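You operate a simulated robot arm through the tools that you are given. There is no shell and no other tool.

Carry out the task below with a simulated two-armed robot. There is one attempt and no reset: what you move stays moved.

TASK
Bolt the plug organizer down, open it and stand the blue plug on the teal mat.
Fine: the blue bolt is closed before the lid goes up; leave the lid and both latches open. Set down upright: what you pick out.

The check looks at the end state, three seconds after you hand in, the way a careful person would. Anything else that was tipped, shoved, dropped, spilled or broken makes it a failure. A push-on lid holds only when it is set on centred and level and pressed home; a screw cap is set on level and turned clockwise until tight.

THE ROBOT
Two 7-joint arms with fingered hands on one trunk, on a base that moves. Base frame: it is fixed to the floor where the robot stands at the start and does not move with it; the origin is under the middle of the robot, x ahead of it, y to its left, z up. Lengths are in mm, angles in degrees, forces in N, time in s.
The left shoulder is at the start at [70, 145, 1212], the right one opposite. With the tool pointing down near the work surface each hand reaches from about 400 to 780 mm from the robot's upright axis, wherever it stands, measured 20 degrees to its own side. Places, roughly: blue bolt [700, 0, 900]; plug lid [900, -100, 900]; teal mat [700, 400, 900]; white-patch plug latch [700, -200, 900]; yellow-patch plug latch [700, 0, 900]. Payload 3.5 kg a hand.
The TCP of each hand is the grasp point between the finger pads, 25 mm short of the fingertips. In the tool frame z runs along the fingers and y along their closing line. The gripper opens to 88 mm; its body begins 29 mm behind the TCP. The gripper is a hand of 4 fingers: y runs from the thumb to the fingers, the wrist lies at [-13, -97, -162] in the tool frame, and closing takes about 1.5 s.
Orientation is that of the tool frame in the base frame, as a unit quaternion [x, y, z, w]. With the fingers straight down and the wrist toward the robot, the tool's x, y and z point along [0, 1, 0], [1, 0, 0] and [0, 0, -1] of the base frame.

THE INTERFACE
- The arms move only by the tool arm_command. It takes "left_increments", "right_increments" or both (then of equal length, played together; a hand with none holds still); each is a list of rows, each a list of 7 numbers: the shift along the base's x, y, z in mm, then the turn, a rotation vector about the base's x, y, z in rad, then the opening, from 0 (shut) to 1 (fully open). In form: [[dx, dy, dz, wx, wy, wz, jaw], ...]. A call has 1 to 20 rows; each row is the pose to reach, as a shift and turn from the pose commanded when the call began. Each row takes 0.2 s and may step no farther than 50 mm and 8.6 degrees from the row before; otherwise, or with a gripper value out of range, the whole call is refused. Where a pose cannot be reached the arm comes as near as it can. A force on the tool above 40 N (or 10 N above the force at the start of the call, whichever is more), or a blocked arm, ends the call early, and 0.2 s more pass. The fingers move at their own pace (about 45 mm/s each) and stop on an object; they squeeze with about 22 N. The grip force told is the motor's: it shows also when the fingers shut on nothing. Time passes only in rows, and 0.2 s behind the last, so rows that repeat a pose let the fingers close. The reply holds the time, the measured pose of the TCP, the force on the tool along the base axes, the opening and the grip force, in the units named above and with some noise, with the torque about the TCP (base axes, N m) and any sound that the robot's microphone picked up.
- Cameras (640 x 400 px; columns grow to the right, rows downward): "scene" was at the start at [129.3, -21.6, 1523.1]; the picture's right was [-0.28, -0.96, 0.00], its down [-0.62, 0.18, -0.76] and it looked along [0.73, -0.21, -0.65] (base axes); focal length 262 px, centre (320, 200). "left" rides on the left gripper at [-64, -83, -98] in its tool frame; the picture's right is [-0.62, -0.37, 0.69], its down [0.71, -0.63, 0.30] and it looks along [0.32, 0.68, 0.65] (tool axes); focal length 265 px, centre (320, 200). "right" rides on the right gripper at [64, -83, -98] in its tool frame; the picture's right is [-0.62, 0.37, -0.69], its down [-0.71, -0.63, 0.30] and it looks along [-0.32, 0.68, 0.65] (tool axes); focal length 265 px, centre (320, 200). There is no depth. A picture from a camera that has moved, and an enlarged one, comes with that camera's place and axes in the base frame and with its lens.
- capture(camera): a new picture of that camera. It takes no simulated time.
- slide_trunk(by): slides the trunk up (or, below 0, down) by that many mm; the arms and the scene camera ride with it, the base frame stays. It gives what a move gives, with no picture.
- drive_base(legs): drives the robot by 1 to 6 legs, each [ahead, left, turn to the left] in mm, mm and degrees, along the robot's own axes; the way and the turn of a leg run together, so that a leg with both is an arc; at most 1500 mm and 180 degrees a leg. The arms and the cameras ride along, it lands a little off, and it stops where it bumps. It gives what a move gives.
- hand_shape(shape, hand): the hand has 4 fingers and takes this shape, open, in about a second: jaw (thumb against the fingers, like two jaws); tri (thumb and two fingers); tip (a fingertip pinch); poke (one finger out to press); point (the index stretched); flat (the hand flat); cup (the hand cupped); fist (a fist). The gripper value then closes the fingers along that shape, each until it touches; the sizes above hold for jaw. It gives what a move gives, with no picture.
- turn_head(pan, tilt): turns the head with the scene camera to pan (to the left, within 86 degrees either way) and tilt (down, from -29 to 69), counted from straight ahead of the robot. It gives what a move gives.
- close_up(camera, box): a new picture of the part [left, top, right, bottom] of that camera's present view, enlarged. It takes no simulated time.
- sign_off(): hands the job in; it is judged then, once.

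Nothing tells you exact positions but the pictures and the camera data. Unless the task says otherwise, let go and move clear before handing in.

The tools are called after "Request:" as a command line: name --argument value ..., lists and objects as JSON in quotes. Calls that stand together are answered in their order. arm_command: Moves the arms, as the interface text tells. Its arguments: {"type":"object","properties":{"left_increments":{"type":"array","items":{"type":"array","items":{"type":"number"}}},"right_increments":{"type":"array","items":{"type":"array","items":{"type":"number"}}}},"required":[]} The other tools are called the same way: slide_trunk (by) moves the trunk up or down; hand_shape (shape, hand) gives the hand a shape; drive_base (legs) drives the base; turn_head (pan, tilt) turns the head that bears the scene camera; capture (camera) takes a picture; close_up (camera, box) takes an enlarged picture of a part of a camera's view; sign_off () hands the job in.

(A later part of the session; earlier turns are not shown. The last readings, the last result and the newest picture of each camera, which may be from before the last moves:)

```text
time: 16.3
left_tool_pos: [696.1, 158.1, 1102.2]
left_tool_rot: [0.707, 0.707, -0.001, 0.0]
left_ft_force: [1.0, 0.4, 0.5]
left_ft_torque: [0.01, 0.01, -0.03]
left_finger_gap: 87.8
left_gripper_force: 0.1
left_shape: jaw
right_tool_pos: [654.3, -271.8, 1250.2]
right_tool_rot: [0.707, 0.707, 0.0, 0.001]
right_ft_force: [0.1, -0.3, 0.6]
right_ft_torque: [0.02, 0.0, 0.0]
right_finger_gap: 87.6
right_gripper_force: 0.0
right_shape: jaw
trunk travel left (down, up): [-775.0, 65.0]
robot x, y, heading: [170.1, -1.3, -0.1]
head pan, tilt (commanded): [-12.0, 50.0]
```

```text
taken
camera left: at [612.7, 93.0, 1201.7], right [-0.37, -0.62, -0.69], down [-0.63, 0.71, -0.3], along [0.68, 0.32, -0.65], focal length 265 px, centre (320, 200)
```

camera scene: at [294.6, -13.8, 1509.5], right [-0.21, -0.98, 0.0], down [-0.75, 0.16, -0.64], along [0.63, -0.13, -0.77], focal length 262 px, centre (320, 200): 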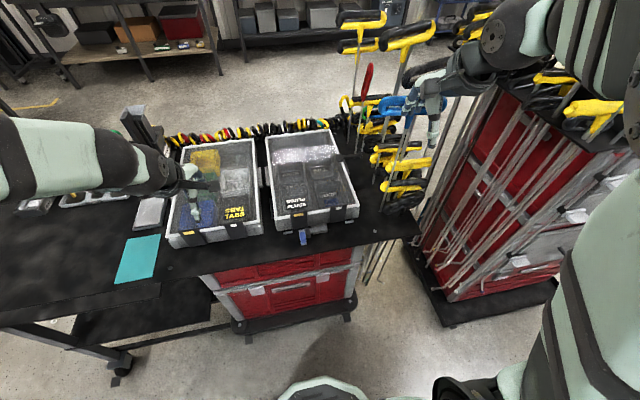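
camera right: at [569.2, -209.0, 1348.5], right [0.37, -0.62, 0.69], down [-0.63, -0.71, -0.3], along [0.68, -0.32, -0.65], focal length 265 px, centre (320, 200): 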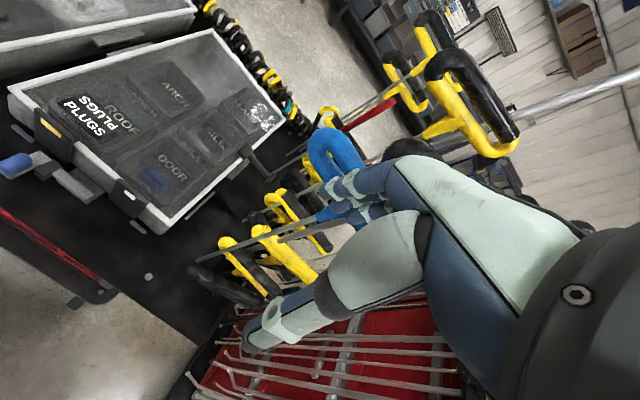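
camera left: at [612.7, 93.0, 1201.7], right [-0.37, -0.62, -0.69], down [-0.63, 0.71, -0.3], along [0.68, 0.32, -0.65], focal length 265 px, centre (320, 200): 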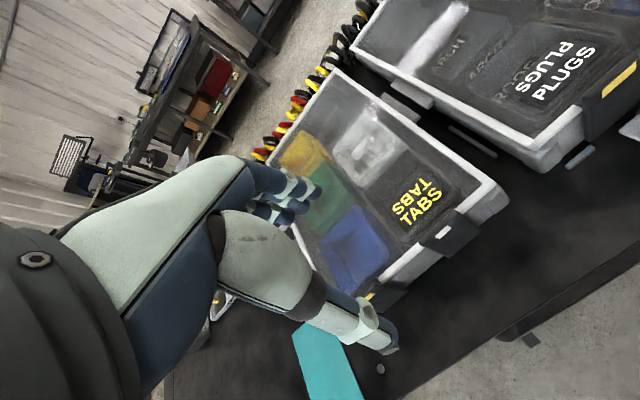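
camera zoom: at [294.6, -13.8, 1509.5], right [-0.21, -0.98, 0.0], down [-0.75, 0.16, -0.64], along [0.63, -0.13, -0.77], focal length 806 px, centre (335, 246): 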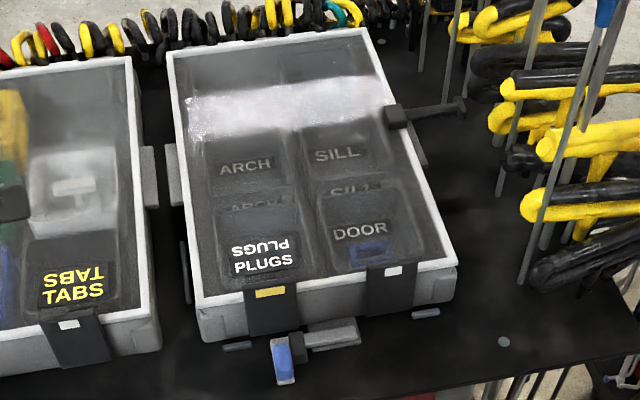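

White latch tab top measures about [730, -160, 941], with the lid at z about 927. I'll bring the right hand above it, open, thumb in front and fingers behind.

Request:
arm_command --right_increments '[[27, 37, -10, 0, 0, 0, 1], [54, 75, -20, 0, 0, 0, 1], [81, 112, -35, 0, 0, 0, 1], [81, 112, -80, 0, 0, 0, 1], [81, 112, -125, 0, 0, 0, 1], [81, 112, -170, 0, 0, 0, 1], [81, 112, -215, 0, 0, 0, 1], [81, 112, -245, 0, 0, 0, 1]]'

Request:
capture --camera "right"

Request:
close_up --camera "scene" --box '[255, 120, 415, 250]'

Request:
capture --camera "left"

```text
time: 18.1
left_tool_pos: [695.2, 157.5, 1102.8]
left_tool_rot: [0.707, 0.707, -0.001, -0.001]
left_ft_force: [0.1, 0.0, -0.6]
left_ft_torque: [0.02, -0.02, 0.02]
left_finger_gap: 87.8
left_gripper_force: 0.0
left_shape: jaw
right_tool_pos: [735.6, -159.5, 1004.4]
right_tool_rot: [0.707, 0.707, 0.0, 0.001]
right_ft_force: [-0.1, 0.3, 0.9]
right_ft_torque: [0.0, 0.01, 0.0]
right_finger_gap: 87.6
right_gripper_force: 0.0
right_shape: jaw
trunk travel left (down, up): [-775.0, 65.0]
robot x, y, heading: [171.1, 0.4, 0.0]
head pan, tilt (commanded): [-12.0, 50.0]
```

```text
taken
camera right: at [651.1, -97.1, 1103.5], right [0.37, -0.62, 0.69], down [-0.63, -0.71, -0.3], along [0.68, -0.32, -0.65], focal length 265 px, centre (320, 200)
```

right: 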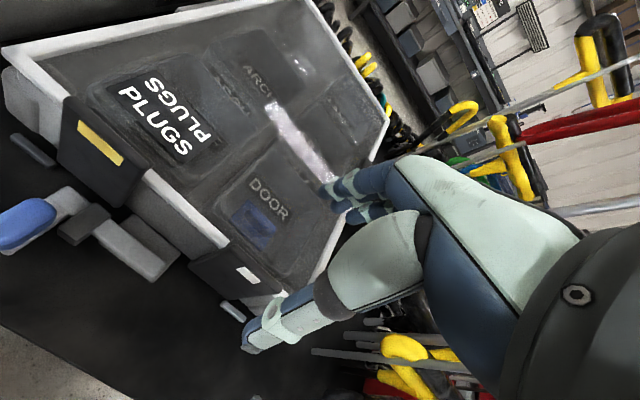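

```text
3.08 times, centred on (335, 185) of scene
camera zoom: at [294.8, -14.3, 1509.6], right [-0.21, -0.98, 0.0], down [-0.75, 0.16, -0.64], along [0.63, -0.13, -0.77], focal length 806 px, centre (274, 246)
```

zoom: 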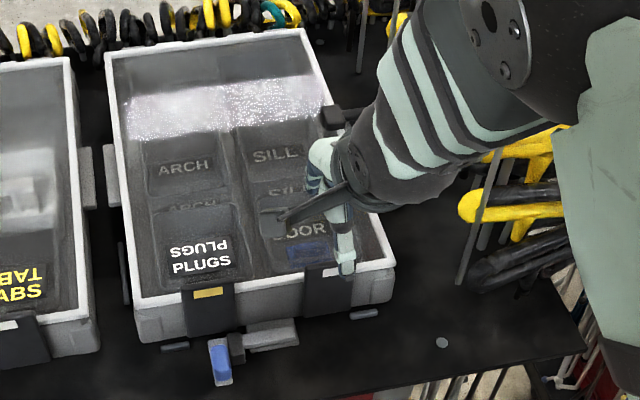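

```text
taken
camera left: at [612.9, 92.7, 1201.7], right [-0.37, -0.62, -0.69], down [-0.63, 0.71, -0.3], along [0.68, 0.32, -0.65], focal length 265 px, centre (320, 200)
```

left: 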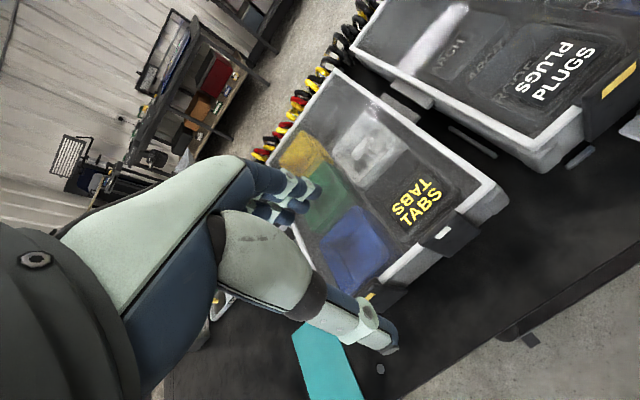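

The right hand is straddling above the white latch. I'll lower until the fingertips are just above the lid, then close on the tab.

Request:
arm_command --right_increments '[[0, 0, -25, 0, 0, 0, 1], [0, 0, -48, 0, 0, 0, 1], [0, 0, -48, 0, 0, 0, 0.6]]'

Request:
capture --camera "right"

Request:
close_up --camera "scene" --box '[285, 150, 385, 230]'

```text
time: 18.9
left_tool_pos: [694.2, 157.3, 1104.3]
left_tool_rot: [0.707, 0.707, 0.0, 0.001]
left_ft_force: [-1.0, -0.5, 0.5]
left_ft_torque: [-0.03, -0.05, -0.02]
left_finger_gap: 88.1
left_gripper_force: 0.0
left_shape: jaw
right_tool_pos: [734.1, -160.8, 958.0]
right_tool_rot: [0.707, 0.707, 0.001, 0.001]
right_ft_force: [0.2, 0.1, 0.5]
right_ft_torque: [0.02, -0.03, -0.01]
right_finger_gap: 53.7
right_gripper_force: 0.0
right_shape: jaw
trunk travel left (down, up): [-775.0, 65.0]
robot x, y, heading: [172.8, 0.5, -0.4]
head pan, tilt (commanded): [-12.0, 50.0]
```

```text
taken
camera right: at [649.3, -96.9, 1055.9], right [0.37, -0.62, 0.69], down [-0.63, -0.71, -0.3], along [0.68, -0.32, -0.65], focal length 265 px, centre (320, 200)
```

right: 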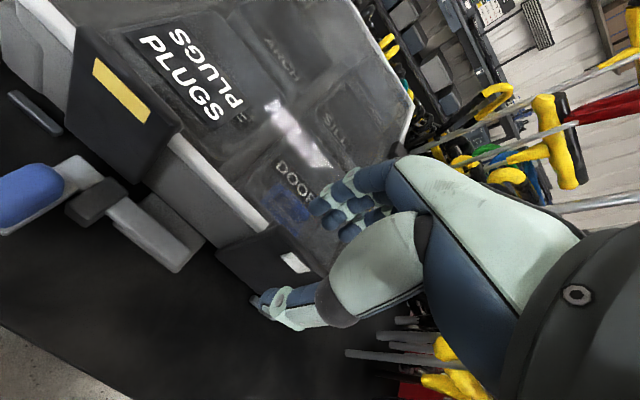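

```text
5.00 times, centred on (335, 190) of scene
camera zoom: at [292.6, -13.4, 1509.8], right [-0.21, -0.98, 0.0], down [-0.75, 0.16, -0.64], along [0.63, -0.13, -0.77], focal length 1309 px, centre (245, 250)
```

zoom: 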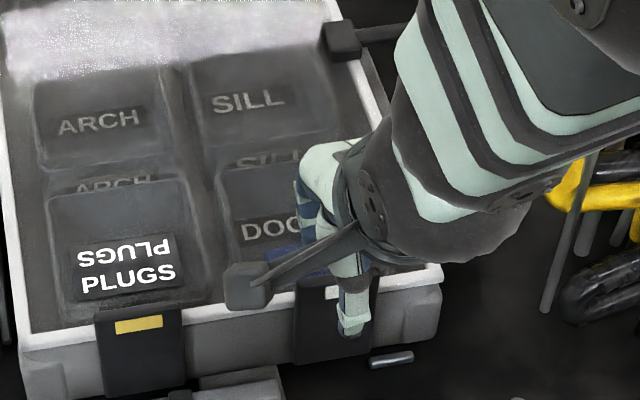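

The hand straddles the tab with no contact so far. I'll close the grip on it.

Request:
arm_command --right_increments '[[0, 0, -2, 0, 0, 0, 0.3], [0, 0, -2, 0, 0, 0, 0], [0, 0, -2, 0, 0, 0, 0], [0, 0, -2, 0, 0, 0, 0], [0, 0, -2, 0, 0, 0, 0], [0, 0, -2, 0, 0, 0, 0]]'

Request:
close_up --camera "right" --box '[200, 120, 420, 340]'

```text
time: 20.3
left_tool_pos: [695.1, 158.6, 1102.3]
left_tool_rot: [0.707, 0.707, 0.0, 0.001]
left_ft_force: [0.0, 0.4, 0.5]
left_ft_torque: [0.03, 0.02, 0.0]
left_finger_gap: 87.9
left_gripper_force: 0.1
left_shape: jaw
right_tool_pos: [734.3, -159.7, 955.4]
right_tool_rot: [0.707, 0.707, 0.0, -0.001]
right_ft_force: [-1.5, 0.1, 1.1]
right_ft_torque: [-0.02, -0.16, 0.04]
right_finger_gap: 10.1
right_gripper_force: 22.1
right_shape: jaw
trunk travel left (down, up): [-775.0, 65.0]
robot x, y, heading: [170.9, -3.0, -0.1]
head pan, tilt (commanded): [-12.0, 50.0]
```

```text
1.82 times, centred on (310, 230) of right
camera zoom: at [649.8, -97.0, 1054.1], right [0.37, -0.62, 0.69], down [-0.63, -0.71, -0.3], along [0.68, -0.32, -0.65], focal length 483 px, centre (338, 146)
```

zoom: 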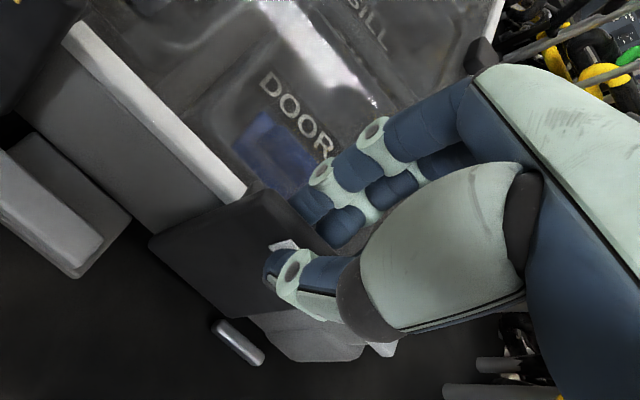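

The grip holds a 10 mm thick tab at 22 N. I'll pull it gently toward the robot along an arc about the flap's lower edge and watch the forces.

Request:
arm_command --right_increments '[[-5.8, 0, -0.2, 0, -0.07, 0, 0], [-11.6, 0, -0.8, 0, -0.14, 0, 0], [-17.3, 0, -1.8, 0, -0.21, 0, 0], [-22.9, 0, -3.2, 0, -0.28, 0, 0]]'

Request:
capture --camera "right"

Request:
close_up --camera "scene" --box '[285, 150, 385, 230]'

```text
time: 21.3
left_tool_pos: [693.7, 157.9, 1104.6]
left_tool_rot: [0.707, 0.707, 0.0, 0.001]
left_ft_force: [0.5, 0.4, 0.7]
left_ft_torque: [0.01, 0.0, 0.0]
left_finger_gap: 87.8
left_gripper_force: 0.0
left_shape: jaw
right_tool_pos: [710.3, -159.1, 952.8]
right_tool_rot: [0.7, 0.699, 0.1, 0.102]
right_ft_force: [3.0, -2.8, 13.9]
right_ft_torque: [-0.01, -0.44, 0.0]
right_finger_gap: 9.9
right_gripper_force: 22.2
right_shape: jaw
trunk travel left (down, up): [-775.0, 65.0]
robot x, y, heading: [171.2, -0.3, -0.1]
head pan, tilt (commanded): [-12.0, 50.0]
```

```text
taken
camera right: at [601.8, -96.7, 1024.8], right [0.16, -0.62, 0.77], down [-0.52, -0.71, -0.47], along [0.84, -0.33, -0.43], focal length 265 px, centre (320, 200)
```

right: 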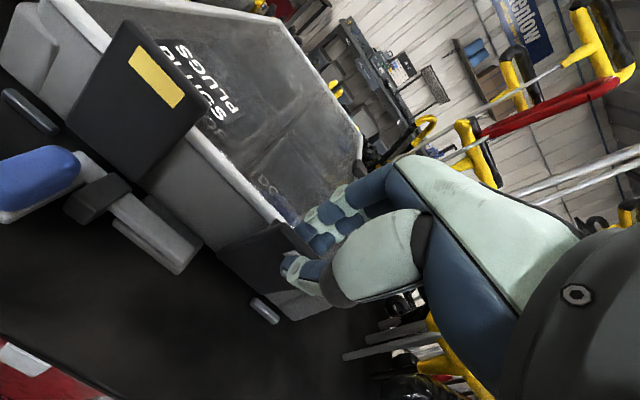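

```text
5.00 times, centred on (335, 190) of scene
camera zoom: at [291.7, -13.5, 1510.1], right [-0.21, -0.98, 0.0], down [-0.75, 0.16, -0.64], along [0.63, -0.13, -0.77], focal length 1309 px, centre (245, 250)
```

zoom: 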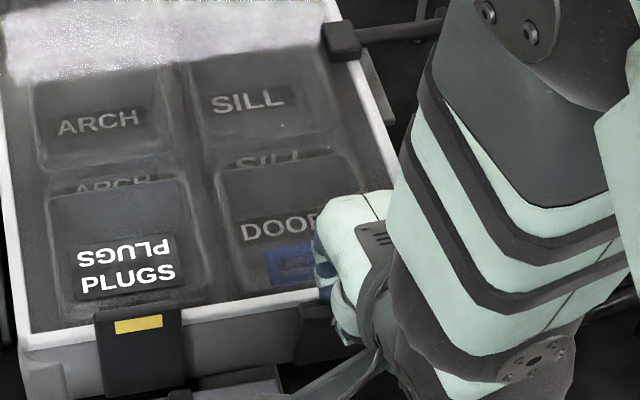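

The flap is turning outward with the hand still gripping. A 14 N upward reaction suggests the hinge is slightly different from my guess, so I'll zoom in before continuing.

Request:
close_up --camera "right" --box '[200, 150, 380, 340]'

Request:
turn_head --pan -5 --tilt 50

Request:
close_up --camera "left" --box '[480, 60, 640, 200]'

```text
2.11 times, centred on (290, 245) of right
camera zoom: at [601.8, -96.7, 1024.8], right [0.16, -0.62, 0.77], down [-0.52, -0.71, -0.47], along [0.84, -0.33, -0.43], focal length 559 px, centre (383, 105)
```

zoom: 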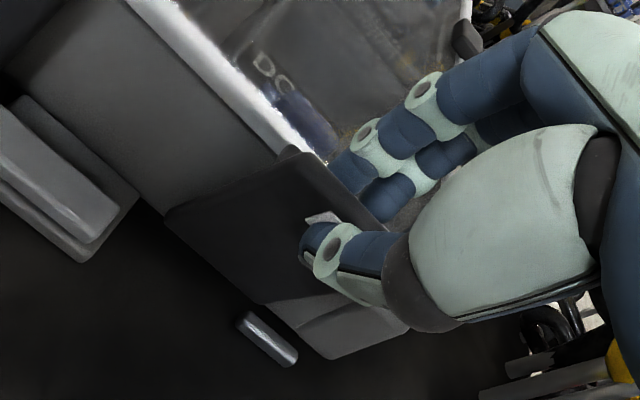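

```text
time: 21.9
left_tool_pos: [691.3, 157.5, 1104.5]
left_tool_rot: [0.707, 0.707, 0.0, 0.001]
left_ft_force: [0.0, 0.0, -0.5]
left_ft_torque: [-0.03, 0.01, 0.0]
left_finger_gap: 87.9
left_gripper_force: 0.0
left_shape: jaw
right_tool_pos: [710.1, -159.7, 953.3]
right_tool_rot: [0.7, 0.7, 0.101, 0.1]
right_ft_force: [2.7, -3.0, 18.8]
right_ft_torque: [-0.03, -0.55, 0.04]
right_finger_gap: 10.2
right_gripper_force: 22.2
right_shape: jaw
trunk travel left (down, up): [-775.0, 65.0]
robot x, y, heading: [170.5, 0.9, 0.1]
head pan, tilt (commanded): [-5.0, 50.0]
```

```text
2.86 times, centred on (560, 130) of left
camera zoom: at [609.9, 93.1, 1203.0], right [-0.37, -0.62, -0.69], down [-0.63, 0.71, -0.31], along [0.68, 0.32, -0.65], focal length 758 px, centre (-366, 400)
```

zoom: 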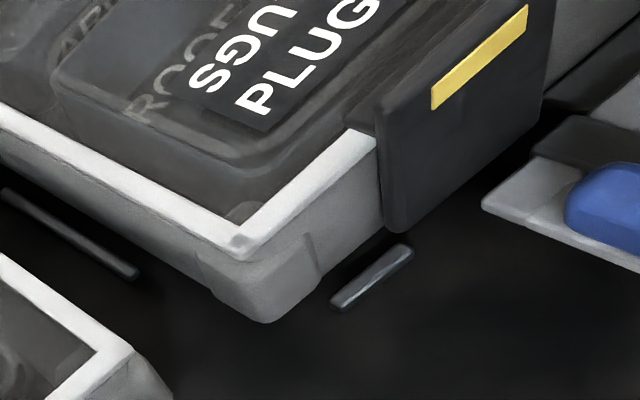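

The flap is tilted out, and the reaction seems to come from the rear fingers near the lid. I'll lift slightly and open the grip to relax the load and see whether the flap stays.

Request:
arm_command --right_increments '[[0, 0, 3, 0, 0, 0, 0], [0, 0, 3, 0, 0, 0, 0.3], [0, 0, 3, 0, 0, 0, 0.4], [0, 0, 3, 0, 0, 0, 0.4]]'

Request:
close_up --camera "right" --box '[200, 150, 380, 340]'

Request:
close_up --camera "scene" --box '[260, 140, 380, 240]'

```text
time: 22.9
left_tool_pos: [695.9, 157.7, 1102.5]
left_tool_rot: [0.707, 0.707, 0.0, 0.0]
left_ft_force: [-0.5, -0.4, -0.2]
left_ft_torque: [0.02, -0.01, -0.02]
left_finger_gap: 87.8
left_gripper_force: 0.0
left_shape: jaw
right_tool_pos: [710.0, -159.2, 953.5]
right_tool_rot: [0.7, 0.701, 0.098, 0.097]
right_ft_force: [0.0, -0.4, 0.6]
right_ft_torque: [0.01, 0.0, 0.02]
right_finger_gap: 35.0
right_gripper_force: 0.0
right_shape: jaw
trunk travel left (down, up): [-775.0, 65.0]
robot x, y, heading: [169.7, -0.6, 0.0]
head pan, tilt (commanded): [-5.0, 50.0]
```

```text
2.11 times, centred on (290, 245) of right
camera zoom: at [602.2, -96.8, 1026.5], right [0.16, -0.62, 0.77], down [-0.52, -0.71, -0.47], along [0.84, -0.32, -0.44], focal length 559 px, centre (383, 105)
```

zoom: 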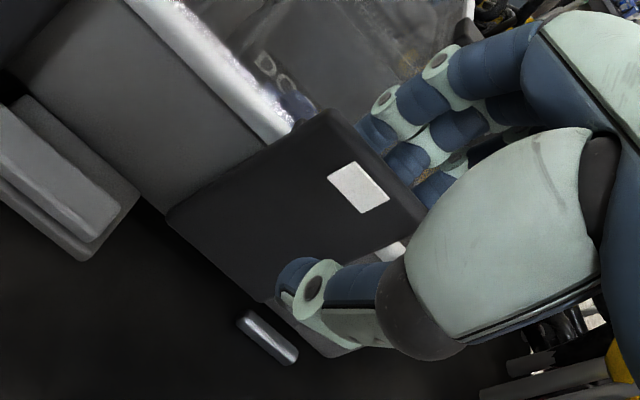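

```text
4.00 times, centred on (320, 190) of scene
camera zoom: at [295.0, -4.5, 1509.6], right [-0.09, -1.0, 0.0], down [-0.76, 0.07, -0.64], along [0.64, -0.06, -0.77], focal length 1047 px, centre (320, 240)
```

zoom: 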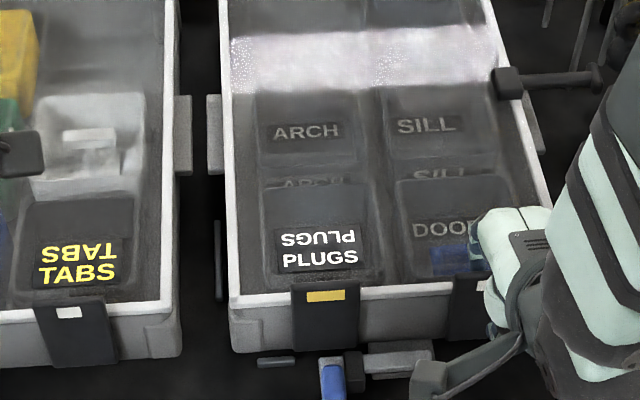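

Only the top moved while the bottom edge stayed put, so the hinge is at the bottom. It sprang back because 16° wasn't enough. I'll re-grip the tab a bit higher and pull it further along the arc.

Request:
arm_command --right_increments '[[8, 0, 3, 0, 0.09, 0, 0.4], [15, 0, 5, 0, 0.18, 0, 0.4], [15, 0, 5, 0, 0.18, 0, 0], [15, 0, 5, 0, 0.18, 0, 0], [15, 0, 5, 0, 0.18, 0, 0], [15, 0, 5, 0, 0.18, 0, 0], [7, 0, 5, 0, 0.08, 0, 0], [-1, 0, 4, 0, -0.02, 0, 0], [-8, 0, 2, 0, -0.12, 0, 0], [-15, 0, -2, 0, -0.22, 0, 0], [-22, 0, -7, 0, -0.32, 0, 0], [-28, 0, -12, 0, -0.42, 0, 0]]'

Request:
capture --camera "right"

Request:
close_up --camera "scene" --box '[260, 140, 380, 240]'

```text
time: 25.5
left_tool_pos: [692.1, 157.4, 1104.2]
left_tool_rot: [0.707, 0.707, 0.001, 0.0]
left_ft_force: [0.8, -0.8, 0.0]
left_ft_torque: [-0.02, -0.01, 0.0]
left_finger_gap: 87.9
left_gripper_force: 0.1
left_shape: jaw
right_tool_pos: [680.0, -159.9, 944.5]
right_tool_rot: [0.664, 0.664, 0.243, 0.243]
right_ft_force: [-6.5, 0.1, 7.2]
right_ft_torque: [-0.07, 0.03, 0.06]
right_finger_gap: 1.5
right_gripper_force: 22.8
right_shape: jaw
trunk travel left (down, up): [-775.0, 65.0]
robot x, y, heading: [175.3, -0.3, 0.1]
head pan, tilt (commanded): [-5.0, 50.0]
```

```text
taken
camera right: at [552.6, -97.5, 966.3], right [-0.17, -0.62, 0.77], down [-0.28, -0.71, -0.64], along [0.94, -0.32, -0.06], focal length 265 px, centre (320, 200)
```

right: 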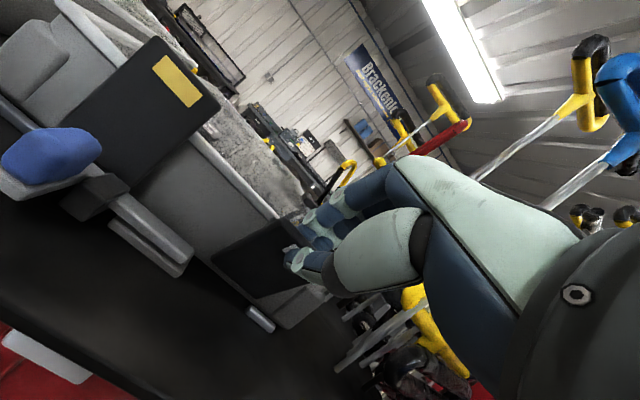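

```text
4.00 times, centred on (320, 190) of scene
camera zoom: at [291.9, -4.6, 1510.1], right [-0.09, -1.0, 0.0], down [-0.76, 0.07, -0.64], along [0.64, -0.06, -0.76], focal length 1047 px, centre (320, 240)
```

zoom: 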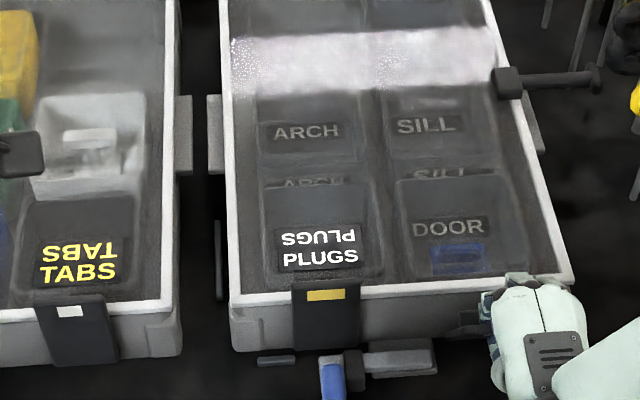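

The gap fell to 1.5 mm, so the tab slipped out of the grip. I'll zoom in on where the flap is now.

Request:
close_up --camera "right" --box '[200, 180, 360, 340]'

Request:
close_up --camera "scene" --box '[320, 200, 390, 250]'

```text
2.50 times, centred on (280, 260) of right
camera zoom: at [552.6, -97.5, 966.3], right [-0.17, -0.62, 0.77], down [-0.28, -0.71, -0.64], along [0.94, -0.32, -0.06], focal length 664 px, centre (420, 50)
```

zoom: 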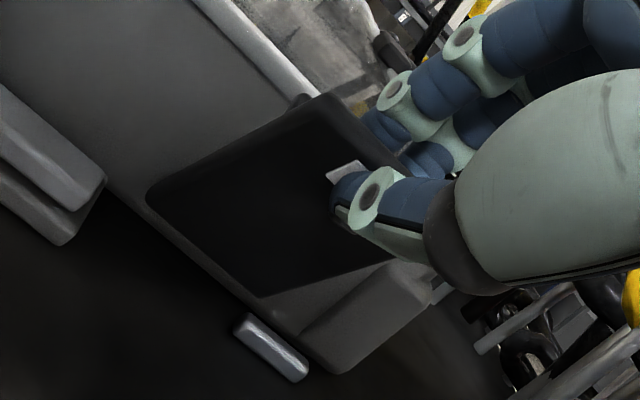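

```text
8.00 times, centred on (355, 225) of scene
camera zoom: at [291.9, -4.6, 1510.1], right [-0.09, -1.0, 0.0], down [-0.76, 0.07, -0.64], along [0.64, -0.06, -0.76], focal length 2094 px, centre (40, 0)
```

zoom: 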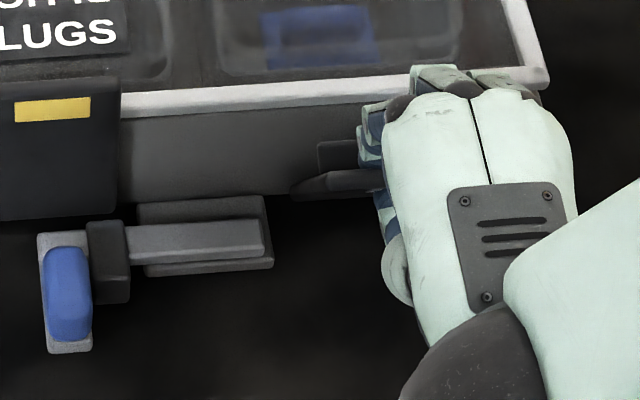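

The flap seems to be held at about 40° by the tips of the fingers. I'll open the hand a little to see whether it stays out by itself.

Request:
arm_command --right_increments '[[0, 0, 0, 0, 0, 0, 0.2], [0, 0, 0, 0, 0, 0, 0.35], [0, 0, 0, 0, 0, 0, 0.35]]'

Request:
close_up --camera "right" --box '[200, 180, 360, 340]'

Request:
close_up --camera "scene" --box '[320, 200, 390, 250]'

```text
time: 26.3
left_tool_pos: [694.7, 158.4, 1103.4]
left_tool_rot: [0.707, 0.707, 0.0, 0.0]
left_ft_force: [-0.4, -0.1, -0.5]
left_ft_torque: [-0.01, 0.0, -0.01]
left_finger_gap: 87.7
left_gripper_force: 0.1
left_shape: jaw
right_tool_pos: [682.2, -159.8, 943.3]
right_tool_rot: [0.665, 0.664, 0.241, 0.243]
right_ft_force: [0.6, 0.0, 0.0]
right_ft_torque: [0.01, -0.03, 0.01]
right_finger_gap: 30.3
right_gripper_force: 0.1
right_shape: jaw
trunk travel left (down, up): [-775.0, 65.0]
robot x, y, heading: [171.5, -1.2, -0.1]
head pan, tilt (commanded): [-5.0, 50.0]
```

```text
2.50 times, centred on (280, 260) of right
camera zoom: at [554.7, -97.8, 965.4], right [-0.17, -0.62, 0.77], down [-0.29, -0.71, -0.64], along [0.94, -0.33, -0.06], focal length 664 px, centre (420, 50)
```

zoom: 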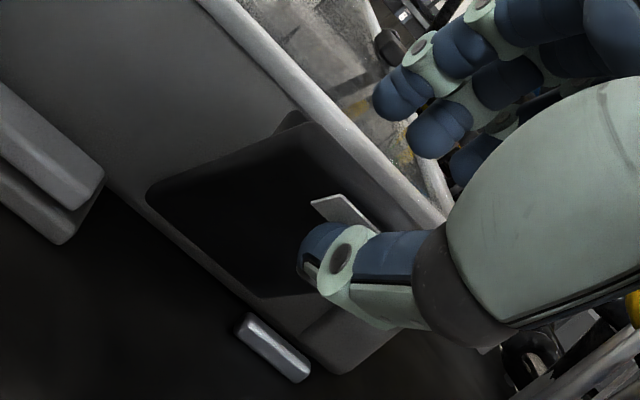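

```text
8.00 times, centred on (355, 225) of scene
camera zoom: at [294.6, -4.3, 1509.7], right [-0.09, -1.0, 0.0], down [-0.76, 0.07, -0.64], along [0.64, -0.06, -0.77], focal length 2094 px, centre (40, 0)
```

zoom: 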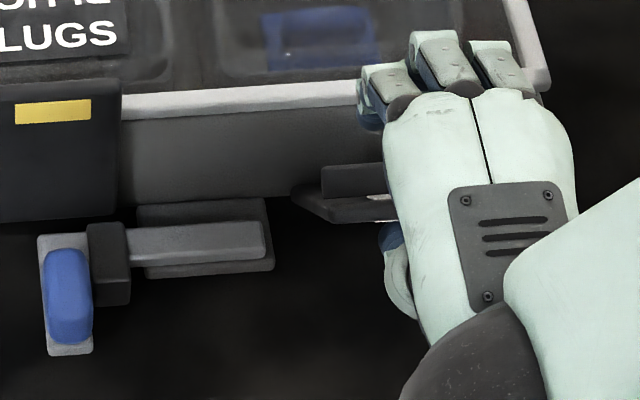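

The flap now leans outward and rests on the thumb. I'll lower the hand outward so it can drop further, then slide the thumb out from under it.

Request:
arm_command --right_increments '[[-8, 0, -8, 0, 0, 0, 0.4], [-16, 0, -16, 0, 0, 0, 0.45], [-23, 0, -23, 0, 0, 0, 0.45], [-30, 0, -28, 0, 0, 0, 0.45], [-47, 0, -18, 0, 0, 0, 0.45], [-65, 0, -8, 0, 0, 0, 0.45], [-85, 0, 5, 0, 0, 0, 0.45]]'

Request:
capture --camera "right"

Request:
close_up --camera "scene" --box '[300, 180, 400, 260]'

```text
time: 27.9
left_tool_pos: [693.0, 157.1, 1102.4]
left_tool_rot: [0.707, 0.707, 0.0, 0.0]
left_ft_force: [0.4, 0.0, 0.1]
left_ft_torque: [0.01, 0.01, 0.04]
left_finger_gap: 87.9
left_gripper_force: 0.0
left_shape: jaw
right_tool_pos: [594.7, -159.3, 946.4]
right_tool_rot: [0.664, 0.665, 0.24, 0.241]
right_ft_force: [0.3, -0.8, -0.7]
right_ft_torque: [0.0, 0.0, -0.01]
right_finger_gap: 39.1
right_gripper_force: 0.1
right_shape: jaw
trunk travel left (down, up): [-775.0, 65.0]
robot x, y, heading: [167.7, 2.4, -0.1]
head pan, tilt (commanded): [-5.0, 50.0]
```

```text
taken
camera right: at [467.8, -97.3, 969.2], right [-0.16, -0.62, 0.77], down [-0.29, -0.72, -0.64], along [0.94, -0.32, -0.06], focal length 265 px, centre (320, 200)
```

right: 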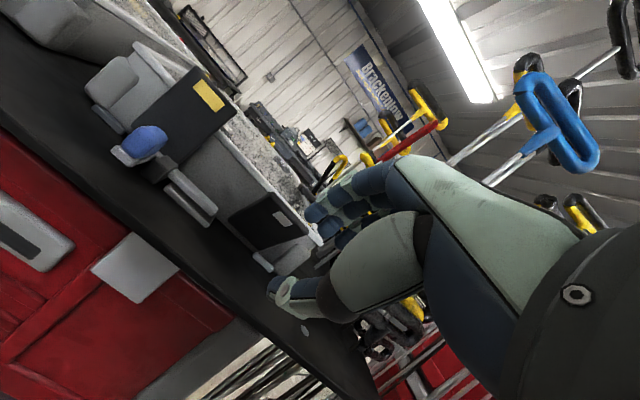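

```text
5.00 times, centred on (350, 220) of scene
camera zoom: at [294.0, -4.7, 1509.7], right [-0.09, -1.0, 0.0], down [-0.76, 0.07, -0.64], along [0.64, -0.06, -0.77], focal length 1309 px, centre (170, 100)
```

zoom: 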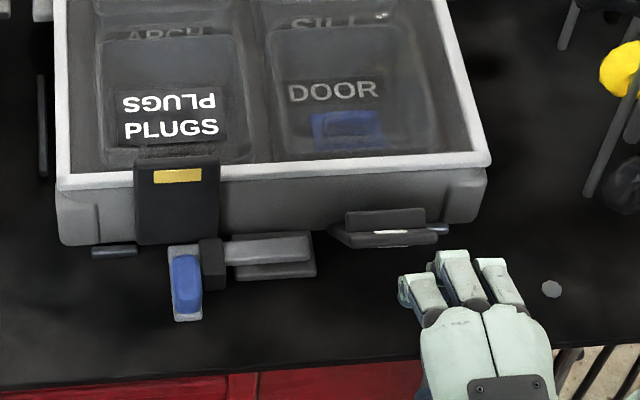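

The white latch now stays leaning outward by itself, released from the lid. I'll zoom in to judge how far it is open.

Request:
close_up --camera "right" --box '[200, 160, 340, 290]'

Request:
close_up --camera "scene" --box '[355, 210, 400, 240]'

```text
3.08 times, centred on (270, 225) of right
camera zoom: at [467.8, -97.3, 969.2], right [-0.16, -0.62, 0.77], down [-0.29, -0.72, -0.64], along [0.94, -0.32, -0.06], focal length 817 px, centre (474, 123)
```

zoom: 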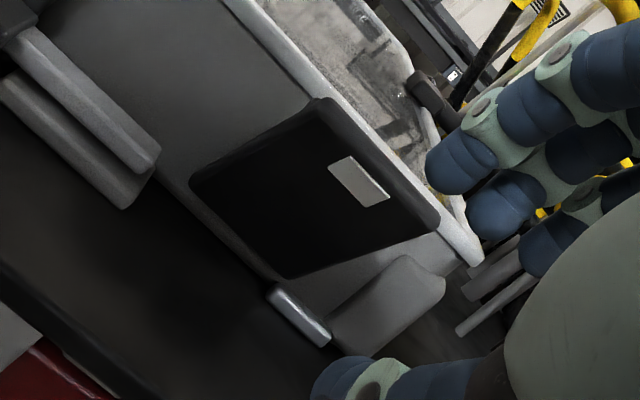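

```text
13.33 times, centred on (378, 225) of scene
camera zoom: at [294.0, -4.7, 1509.7], right [-0.09, -1.0, 0.0], down [-0.76, 0.07, -0.64], along [0.64, -0.06, -0.77], focal length 3490 px, centre (-447, -133)
```

zoom: 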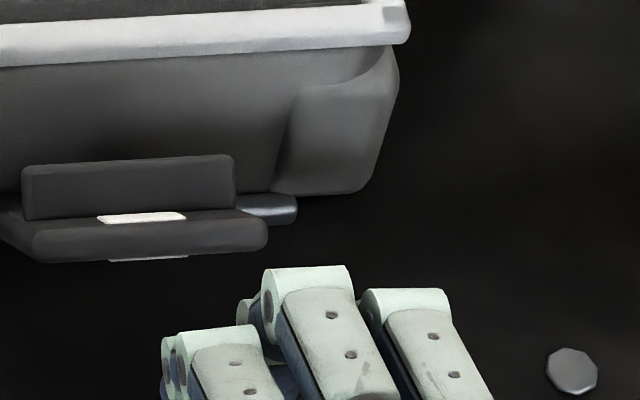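

The white latch's outer edge is at about [680, -160, 919], i.e. tilted about 50°. I'll press gently on its inner face with closed fingertips to see whether it opens further or is at its stop.

Request:
arm_command --right_increments '[[0, 0, 30, 0, 0.14, 0, 0], [5, 0, 60, 0, 0.28, 0, 0], [30, 0, 75, 0, 0.42, 0, 0], [60, 0, 75, 0, 0.56, 0, 0], [88, 0, 75, 0, 0.7, 0, 0], [96, 0, 55, 0, 0.7, 0, 0], [96, 0, 30, 0, 0.7, 0, 0], [96, 0, 15, 0, 0.7, 0, 0]]'

Request:
close_up --camera "right" --box '[160, 120, 400, 340]'

Request:
close_up --camera "scene" --box '[300, 180, 400, 260]'

```text
time: 29.7
left_tool_pos: [694.1, 157.9, 1103.0]
left_tool_rot: [0.707, 0.707, 0.0, 0.0]
left_ft_force: [0.3, 0.1, 0.3]
left_ft_torque: [-0.02, -0.01, 0.01]
left_finger_gap: 88.0
left_gripper_force: 0.0
left_shape: jaw
right_tool_pos: [610.4, -122.8, 986.8]
right_tool_rot: [0.708, 0.707, 0.0, 0.001]
right_ft_force: [-0.1, 0.1, -0.4]
right_ft_torque: [0.01, 0.02, 0.01]
right_finger_gap: 0.0
right_gripper_force: 22.0
right_shape: jaw
right hand out of reach, approached as far as the arm can: row 2, 3, 4, 5, 6, 7, 8
trunk travel left (down, up): [-775.0, 65.0]
robot x, y, heading: [169.7, -0.7, 0.3]
head pan, tilt (commanded): [-5.0, 50.0]
```

```text
1.82 times, centred on (280, 230) of right
camera zoom: at [526.0, -59.6, 1084.8], right [0.37, -0.62, 0.69], down [-0.63, -0.71, -0.3], along [0.68, -0.33, -0.65], focal length 483 px, centre (393, 146)
```

zoom: 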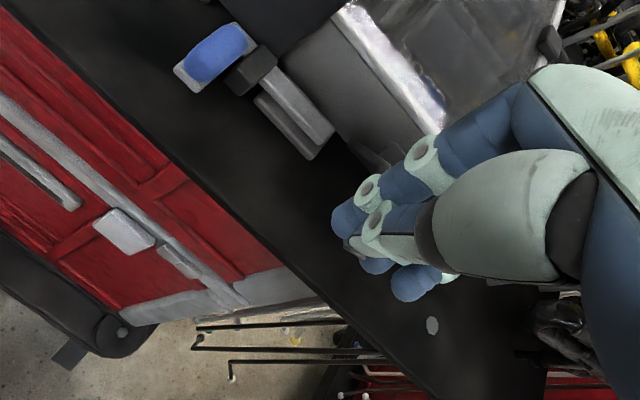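

```text
5.00 times, centred on (350, 220) of scene
camera zoom: at [294.7, -5.0, 1509.7], right [-0.09, -1.0, 0.0], down [-0.76, 0.07, -0.64], along [0.64, -0.06, -0.77], focal length 1309 px, centre (170, 100)
```

zoom: 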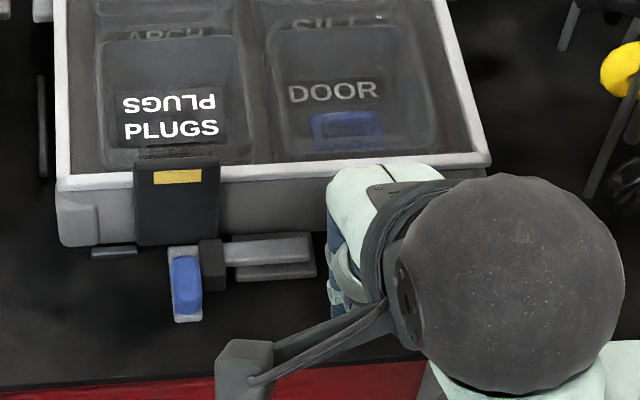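

The right arm was reported out of reach mid-path and now sits at [610, -123, 987], clear of things. I'll send a zero move to see whether it settles toward the commanded pose.

Request:
arm_command --right_increments '[[0, 0, 0, 0, 0, 0, 0]]'

```text
time: 30.1
left_tool_pos: [695.1, 157.9, 1104.0]
left_tool_rot: [0.707, 0.707, -0.002, 0.0]
left_ft_force: [0.6, 0.9, 0.9]
left_ft_torque: [0.01, -0.03, 0.0]
left_finger_gap: 87.8
left_gripper_force: 0.0
left_shape: jaw
right_tool_pos: [610.3, -123.1, 987.0]
right_tool_rot: [0.708, 0.706, -0.001, 0.001]
right_ft_force: [-0.2, -0.8, -0.7]
right_ft_torque: [0.01, 0.05, -0.03]
right_finger_gap: 0.2
right_gripper_force: 22.3
right_shape: jaw
trunk travel left (down, up): [-775.0, 65.0]
robot x, y, heading: [171.2, 2.4, -0.0]
head pan, tilt (commanded): [-5.0, 50.0]
```

The commanded pose is now the present one. I'll go up and back toward a comfortable posture, then over the white latch.

Request:
arm_command --right_increments '[[10, -20, 25, 0, 0, 0, 0], [25, -40, 45, 0, 0, 0, 0], [50, -40, 45, 0, 0, 0, 0], [80, -38, 40, 0, 0, 0, 0]]'

Request:
close_up --camera "scene" --box '[300, 180, 400, 260]'

```text
time: 31.1
left_tool_pos: [695.5, 157.2, 1102.6]
left_tool_rot: [0.707, 0.707, 0.0, -0.001]
left_ft_force: [0.6, 0.6, -0.1]
left_ft_torque: [-0.02, -0.01, 0.01]
left_finger_gap: 88.0
left_gripper_force: 0.1
left_shape: jaw
right_tool_pos: [600.3, -140.0, 993.2]
right_tool_rot: [0.708, 0.706, 0.002, 0.002]
right_ft_force: [0.0, -0.4, -0.7]
right_ft_torque: [-0.02, 0.0, 0.05]
right_finger_gap: 0.1
right_gripper_force: 21.7
right_shape: jaw
right hand out of reach, approached as far as the arm can: row 1, 2, 3, 4
trunk travel left (down, up): [-775.0, 65.0]
robot x, y, heading: [170.6, 0.6, -0.1]
head pan, tilt (commanded): [-5.0, 50.0]
```

```text
5.00 times, centred on (350, 220) of scene
camera zoom: at [295.0, -4.8, 1509.7], right [-0.09, -1.0, 0.0], down [-0.76, 0.07, -0.64], along [0.64, -0.06, -0.77], focal length 1309 px, centre (170, 100)
```

zoom: 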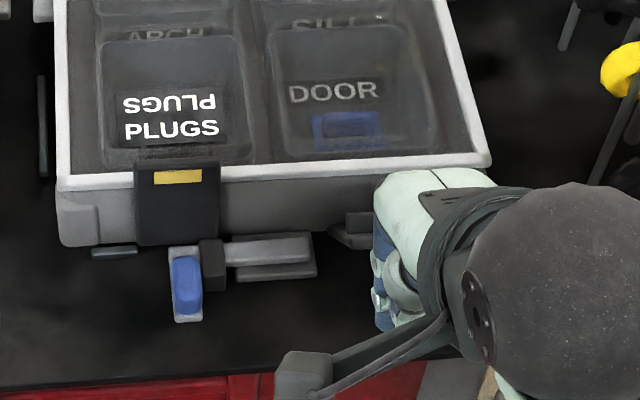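

The arm still isn't following. I'll look at its whole posture.

Request:
turn_head --pan -30 --tilt 50

Request:
capture --camera "scene"

Request:
capture --camera "left"

```text
time: 32.0
left_tool_pos: [695.3, 157.5, 1103.0]
left_tool_rot: [0.707, 0.707, -0.001, 0.001]
left_ft_force: [-0.2, -0.6, -0.1]
left_ft_torque: [-0.02, -0.01, 0.01]
left_finger_gap: 87.8
left_gripper_force: 0.1
left_shape: jaw
right_tool_pos: [600.2, -140.5, 994.1]
right_tool_rot: [0.708, 0.707, 0.003, 0.001]
right_ft_force: [0.0, -0.5, -0.9]
right_ft_torque: [0.01, -0.01, -0.01]
right_finger_gap: 0.0
right_gripper_force: 22.3
right_shape: jaw
trunk travel left (down, up): [-775.0, 65.0]
robot x, y, heading: [171.6, -6.9, 0.2]
head pan, tilt (commanded): [-30.0, 50.0]
```

```text
taken
camera scene: at [285.1, -36.2, 1509.7], right [-0.5, -0.87, 0.0], down [-0.66, 0.38, -0.64], along [0.56, -0.32, -0.77], focal length 262 px, centre (320, 200)
```

scene: 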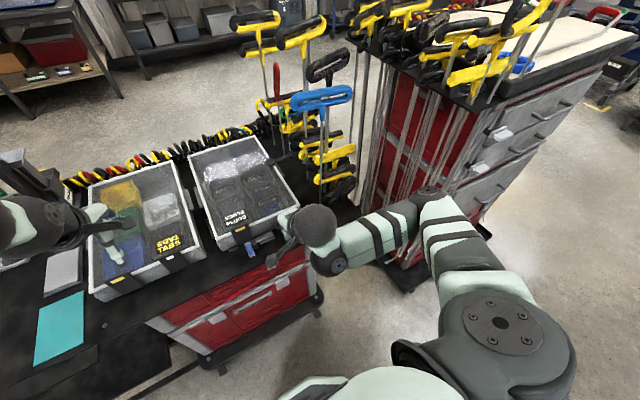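

```text
taken
camera left: at [612.0, 93.2, 1202.0], right [-0.37, -0.62, -0.69], down [-0.63, 0.71, -0.3], along [0.68, 0.32, -0.65], focal length 265 px, centre (320, 200)
```

left: 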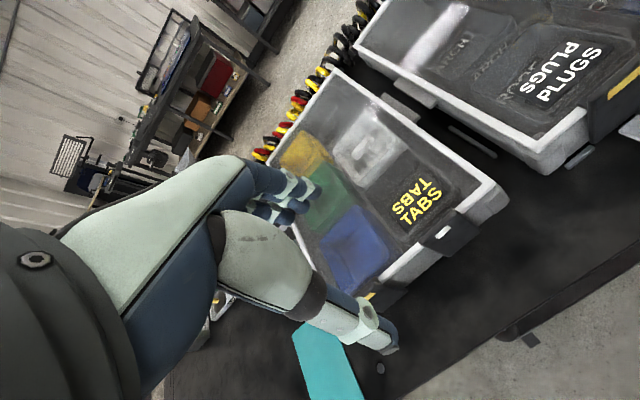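

The right elbow has swung out to the right and the wrist is likely at a joint limit. I'll tilt the hand forward again, as it was reachable, raise it, and then level it out higher up.

Request:
arm_command --right_increments '[[-3, -8, 10, 0, -0.14, 0, 0], [-6, -16, 25, 0, -0.28, 0, 0], [-6, -30, 50, 0, -0.42, 0, 0], [-6, -50, 85, 0, -0.5, 0, 0], [-6, -70, 120, 0, -0.5, 0, 0], [-6, -90, 155, 0, -0.4, 0, 0], [0, -110, 190, 0, -0.28, 0, 0], [10, -120, 220, 0, -0.14, 0, 0], [20, -130, 245, 0, 0, 0, 0]]'

Request:
capture --camera "scene"

```text
time: 34.0
left_tool_pos: [694.9, 159.4, 1102.4]
left_tool_rot: [0.706, 0.708, 0.0, 0.001]
left_ft_force: [0.2, -0.3, 0.9]
left_ft_torque: [-0.02, -0.02, -0.02]
left_finger_gap: 87.8
left_gripper_force: 0.0
left_shape: jaw
right_tool_pos: [618.2, -208.8, 1113.1]
right_tool_rot: [0.724, 0.673, 0.095, 0.116]
right_ft_force: [-0.7, 1.0, -0.4]
right_ft_torque: [-0.05, -0.01, -0.02]
right_finger_gap: 0.0
right_gripper_force: 22.4
right_shape: jaw
right hand out of reach, approached as far as the arm can: row 2, 3, 4, 5, 6, 7, 8, 9
trunk travel left (down, up): [-775.0, 65.0]
robot x, y, heading: [169.9, 0.1, 0.0]
head pan, tilt (commanded): [-30.0, 50.0]
```

```text
taken
camera scene: at [285.4, -34.2, 1509.7], right [-0.5, -0.87, 0.0], down [-0.66, 0.38, -0.64], along [0.56, -0.32, -0.77], focal length 262 px, centre (320, 200)
```

scene: 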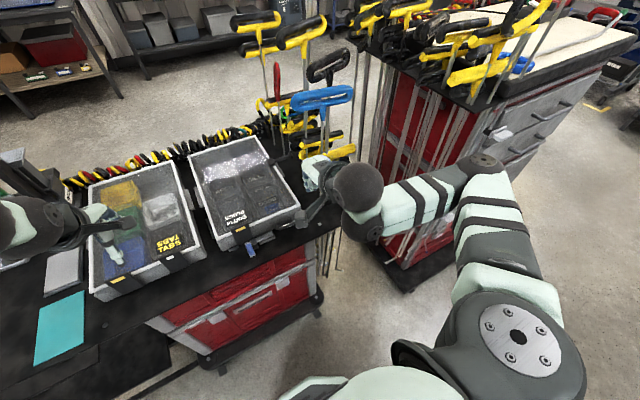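

The arm is freeing itself. I'll continue up to the earlier comfortable pose and square the hand again.

Request:
arm_command --right_increments '[[6, -15, 35, 0, 0, 0, 0], [12, -30, 70, 0, 0.05, 0, 0], [20, -45, 105, 0.01, 0.15, 0.03, 0], [28, -60, 137, 0.03, 0.25, 0.06, 0], [32, -61, 140, 0.03, 0.3, 0.072, 0.5]]'

Request:
capture --camera "scene"

```text
time: 35.2
left_tool_pos: [694.4, 157.6, 1103.3]
left_tool_rot: [0.707, 0.707, 0.0, 0.0]
left_ft_force: [0.9, -0.3, 0.1]
left_ft_torque: [0.01, 0.0, -0.03]
left_finger_gap: 87.8
left_gripper_force: 0.1
left_shape: jaw
right_tool_pos: [588.5, -223.6, 1034.3]
right_tool_rot: [0.742, 0.669, 0.012, 0.046]
right_ft_force: [0.1, 0.3, 0.5]
right_ft_torque: [0.01, -0.03, 0.01]
right_finger_gap: 42.6
right_gripper_force: 0.0
right_shape: jaw
right hand out of reach, approached as far as the arm can: row 1, 2, 3, 4, 5
trunk travel left (down, up): [-775.0, 65.0]
robot x, y, heading: [167.1, 1.6, -0.1]
head pan, tilt (commanded): [-30.0, 50.0]
```

```text
taken
camera scene: at [285.0, -37.2, 1509.7], right [-0.5, -0.87, 0.0], down [-0.66, 0.38, -0.64], along [0.56, -0.32, -0.77], focal length 262 px, centre (320, 200)
```

scene: 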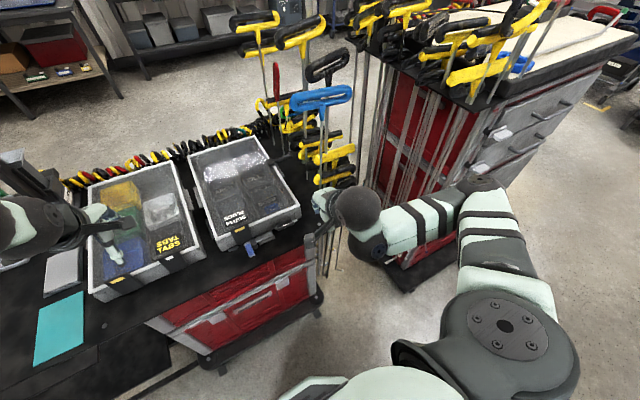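

The hand is too close in, with the elbow folded to its limit. I'll move straight ahead to stretch the arm out, well above everything.

Request:
arm_command --right_increments '[[30, 0, 5, 0, 0, 0, 0.5], [60, 0, 10, 0, 0, 0, 0.5], [90, 0, 15, 0, 0, 0, 0.5], [110, 0, 20, 0, 0, 0, 0.5]]'

```text
time: 36.2
left_tool_pos: [694.8, 157.4, 1103.7]
left_tool_rot: [0.707, 0.708, -0.001, 0.0]
left_ft_force: [-0.4, -0.1, 0.9]
left_ft_torque: [0.01, -0.01, 0.0]
left_finger_gap: 87.8
left_gripper_force: 0.0
left_shape: jaw
right_tool_pos: [615.9, -194.9, 1025.2]
right_tool_rot: [0.742, 0.668, 0.013, 0.048]
right_ft_force: [-0.4, 0.2, 0.2]
right_ft_torque: [-0.01, 0.0, 0.0]
right_finger_gap: 43.9
right_gripper_force: 0.0
right_shape: jaw
right hand out of reach, approached as far as the arm can: row 1, 2, 3, 4
trunk travel left (down, up): [-775.0, 65.0]
robot x, y, heading: [171.5, 1.6, -0.1]
head pan, tilt (commanded): [-30.0, 50.0]
```

Motion is constrained by the wrist. I'll let the hand yaw so the wrist points more to the right, matching the forearm, and then extend forward.

Request:
arm_command --right_increments '[[0, 0, 0, 0, 0, 0.14, 0.5], [5, 0, 5, 0, 0, 0.28, 0.5], [10, 0, 15, 0, 0, 0.42, 0.5], [20, 0, 30, 0, 0, 0.5, 0.5], [40, 0, 50, 0, 0, 0.5, 0.5], [60, 0, 70, 0, 0, 0.5, 0.5]]'

Request:
capture --camera "scene"

```text
time: 37.6
left_tool_pos: [694.9, 157.0, 1103.9]
left_tool_rot: [0.707, 0.707, 0.0, 0.001]
left_ft_force: [0.0, 0.1, 0.1]
left_ft_torque: [-0.02, -0.01, -0.01]
left_finger_gap: 87.7
left_gripper_force: 0.0
left_shape: jaw
right_tool_pos: [562.8, -52.9, 1038.0]
right_tool_rot: [0.557, 0.829, 0.023, 0.044]
right_ft_force: [0.2, -0.4, -0.7]
right_ft_torque: [-0.02, 0.0, 0.01]
right_finger_gap: 43.8
right_gripper_force: 0.0
right_shape: jaw
right hand out of reach, approached as far as the arm can: row 1, 2, 3, 4, 5, 6
trunk travel left (down, up): [-775.0, 65.0]
robot x, y, heading: [170.6, 1.3, -0.0]
head pan, tilt (commanded): [-30.0, 50.0]
```

```text
taken
camera scene: at [285.7, -37.0, 1509.6], right [-0.5, -0.87, 0.0], down [-0.66, 0.38, -0.64], along [0.56, -0.32, -0.77], focal length 262 px, centre (320, 200)
```

scene: 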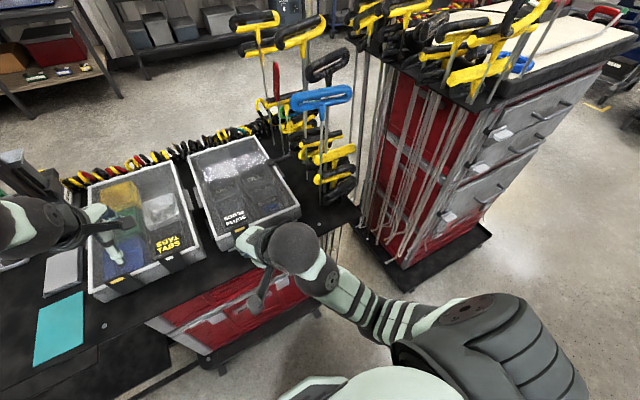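

The elbow has swung back and the forearm now points forward. I'll ease the hand toward [650, -160, 1080] and square it up.

Request:
arm_command --right_increments '[[15, -15, 10, 0, 0, -0.08, 0.5], [30, -35, 20, 0, 0, -0.18, 0.5], [50, -60, 30, 0, 0, -0.28, 0.5], [70, -85, 40, 0, 0, -0.38, 0.5], [85, -105, 40, 0, 0, -0.43, 0.5]]'

Request:
capture --camera "scene"

```text
time: 38.8
left_tool_pos: [693.9, 158.7, 1102.7]
left_tool_rot: [0.707, 0.707, -0.002, 0.0]
left_ft_force: [-0.2, 0.1, 0.6]
left_ft_torque: [0.02, -0.01, -0.01]
left_finger_gap: 87.9
left_gripper_force: 0.1
left_shape: jaw
right_tool_pos: [610.9, -103.0, 1043.0]
right_tool_rot: [0.677, 0.734, 0.017, 0.045]
right_ft_force: [-0.3, 0.8, -0.1]
right_ft_torque: [0.02, 0.0, -0.01]
right_finger_gap: 44.0
right_gripper_force: 0.2
right_shape: jaw
right hand out of reach, approached as far as the arm can: row 1, 2, 3, 4, 5
trunk travel left (down, up): [-775.0, 65.0]
robot x, y, heading: [169.3, -0.8, 0.1]
head pan, tilt (commanded): [-30.0, 50.0]
```

```text
taken
camera scene: at [284.5, -35.0, 1509.8], right [-0.5, -0.87, 0.0], down [-0.66, 0.38, -0.64], along [0.56, -0.32, -0.77], focal length 262 px, centre (320, 200)
```

scene: 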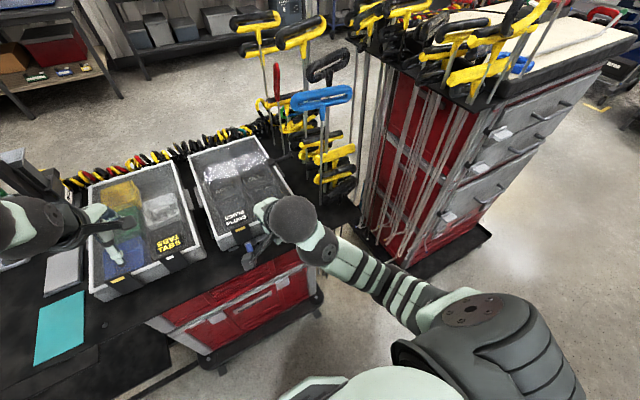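

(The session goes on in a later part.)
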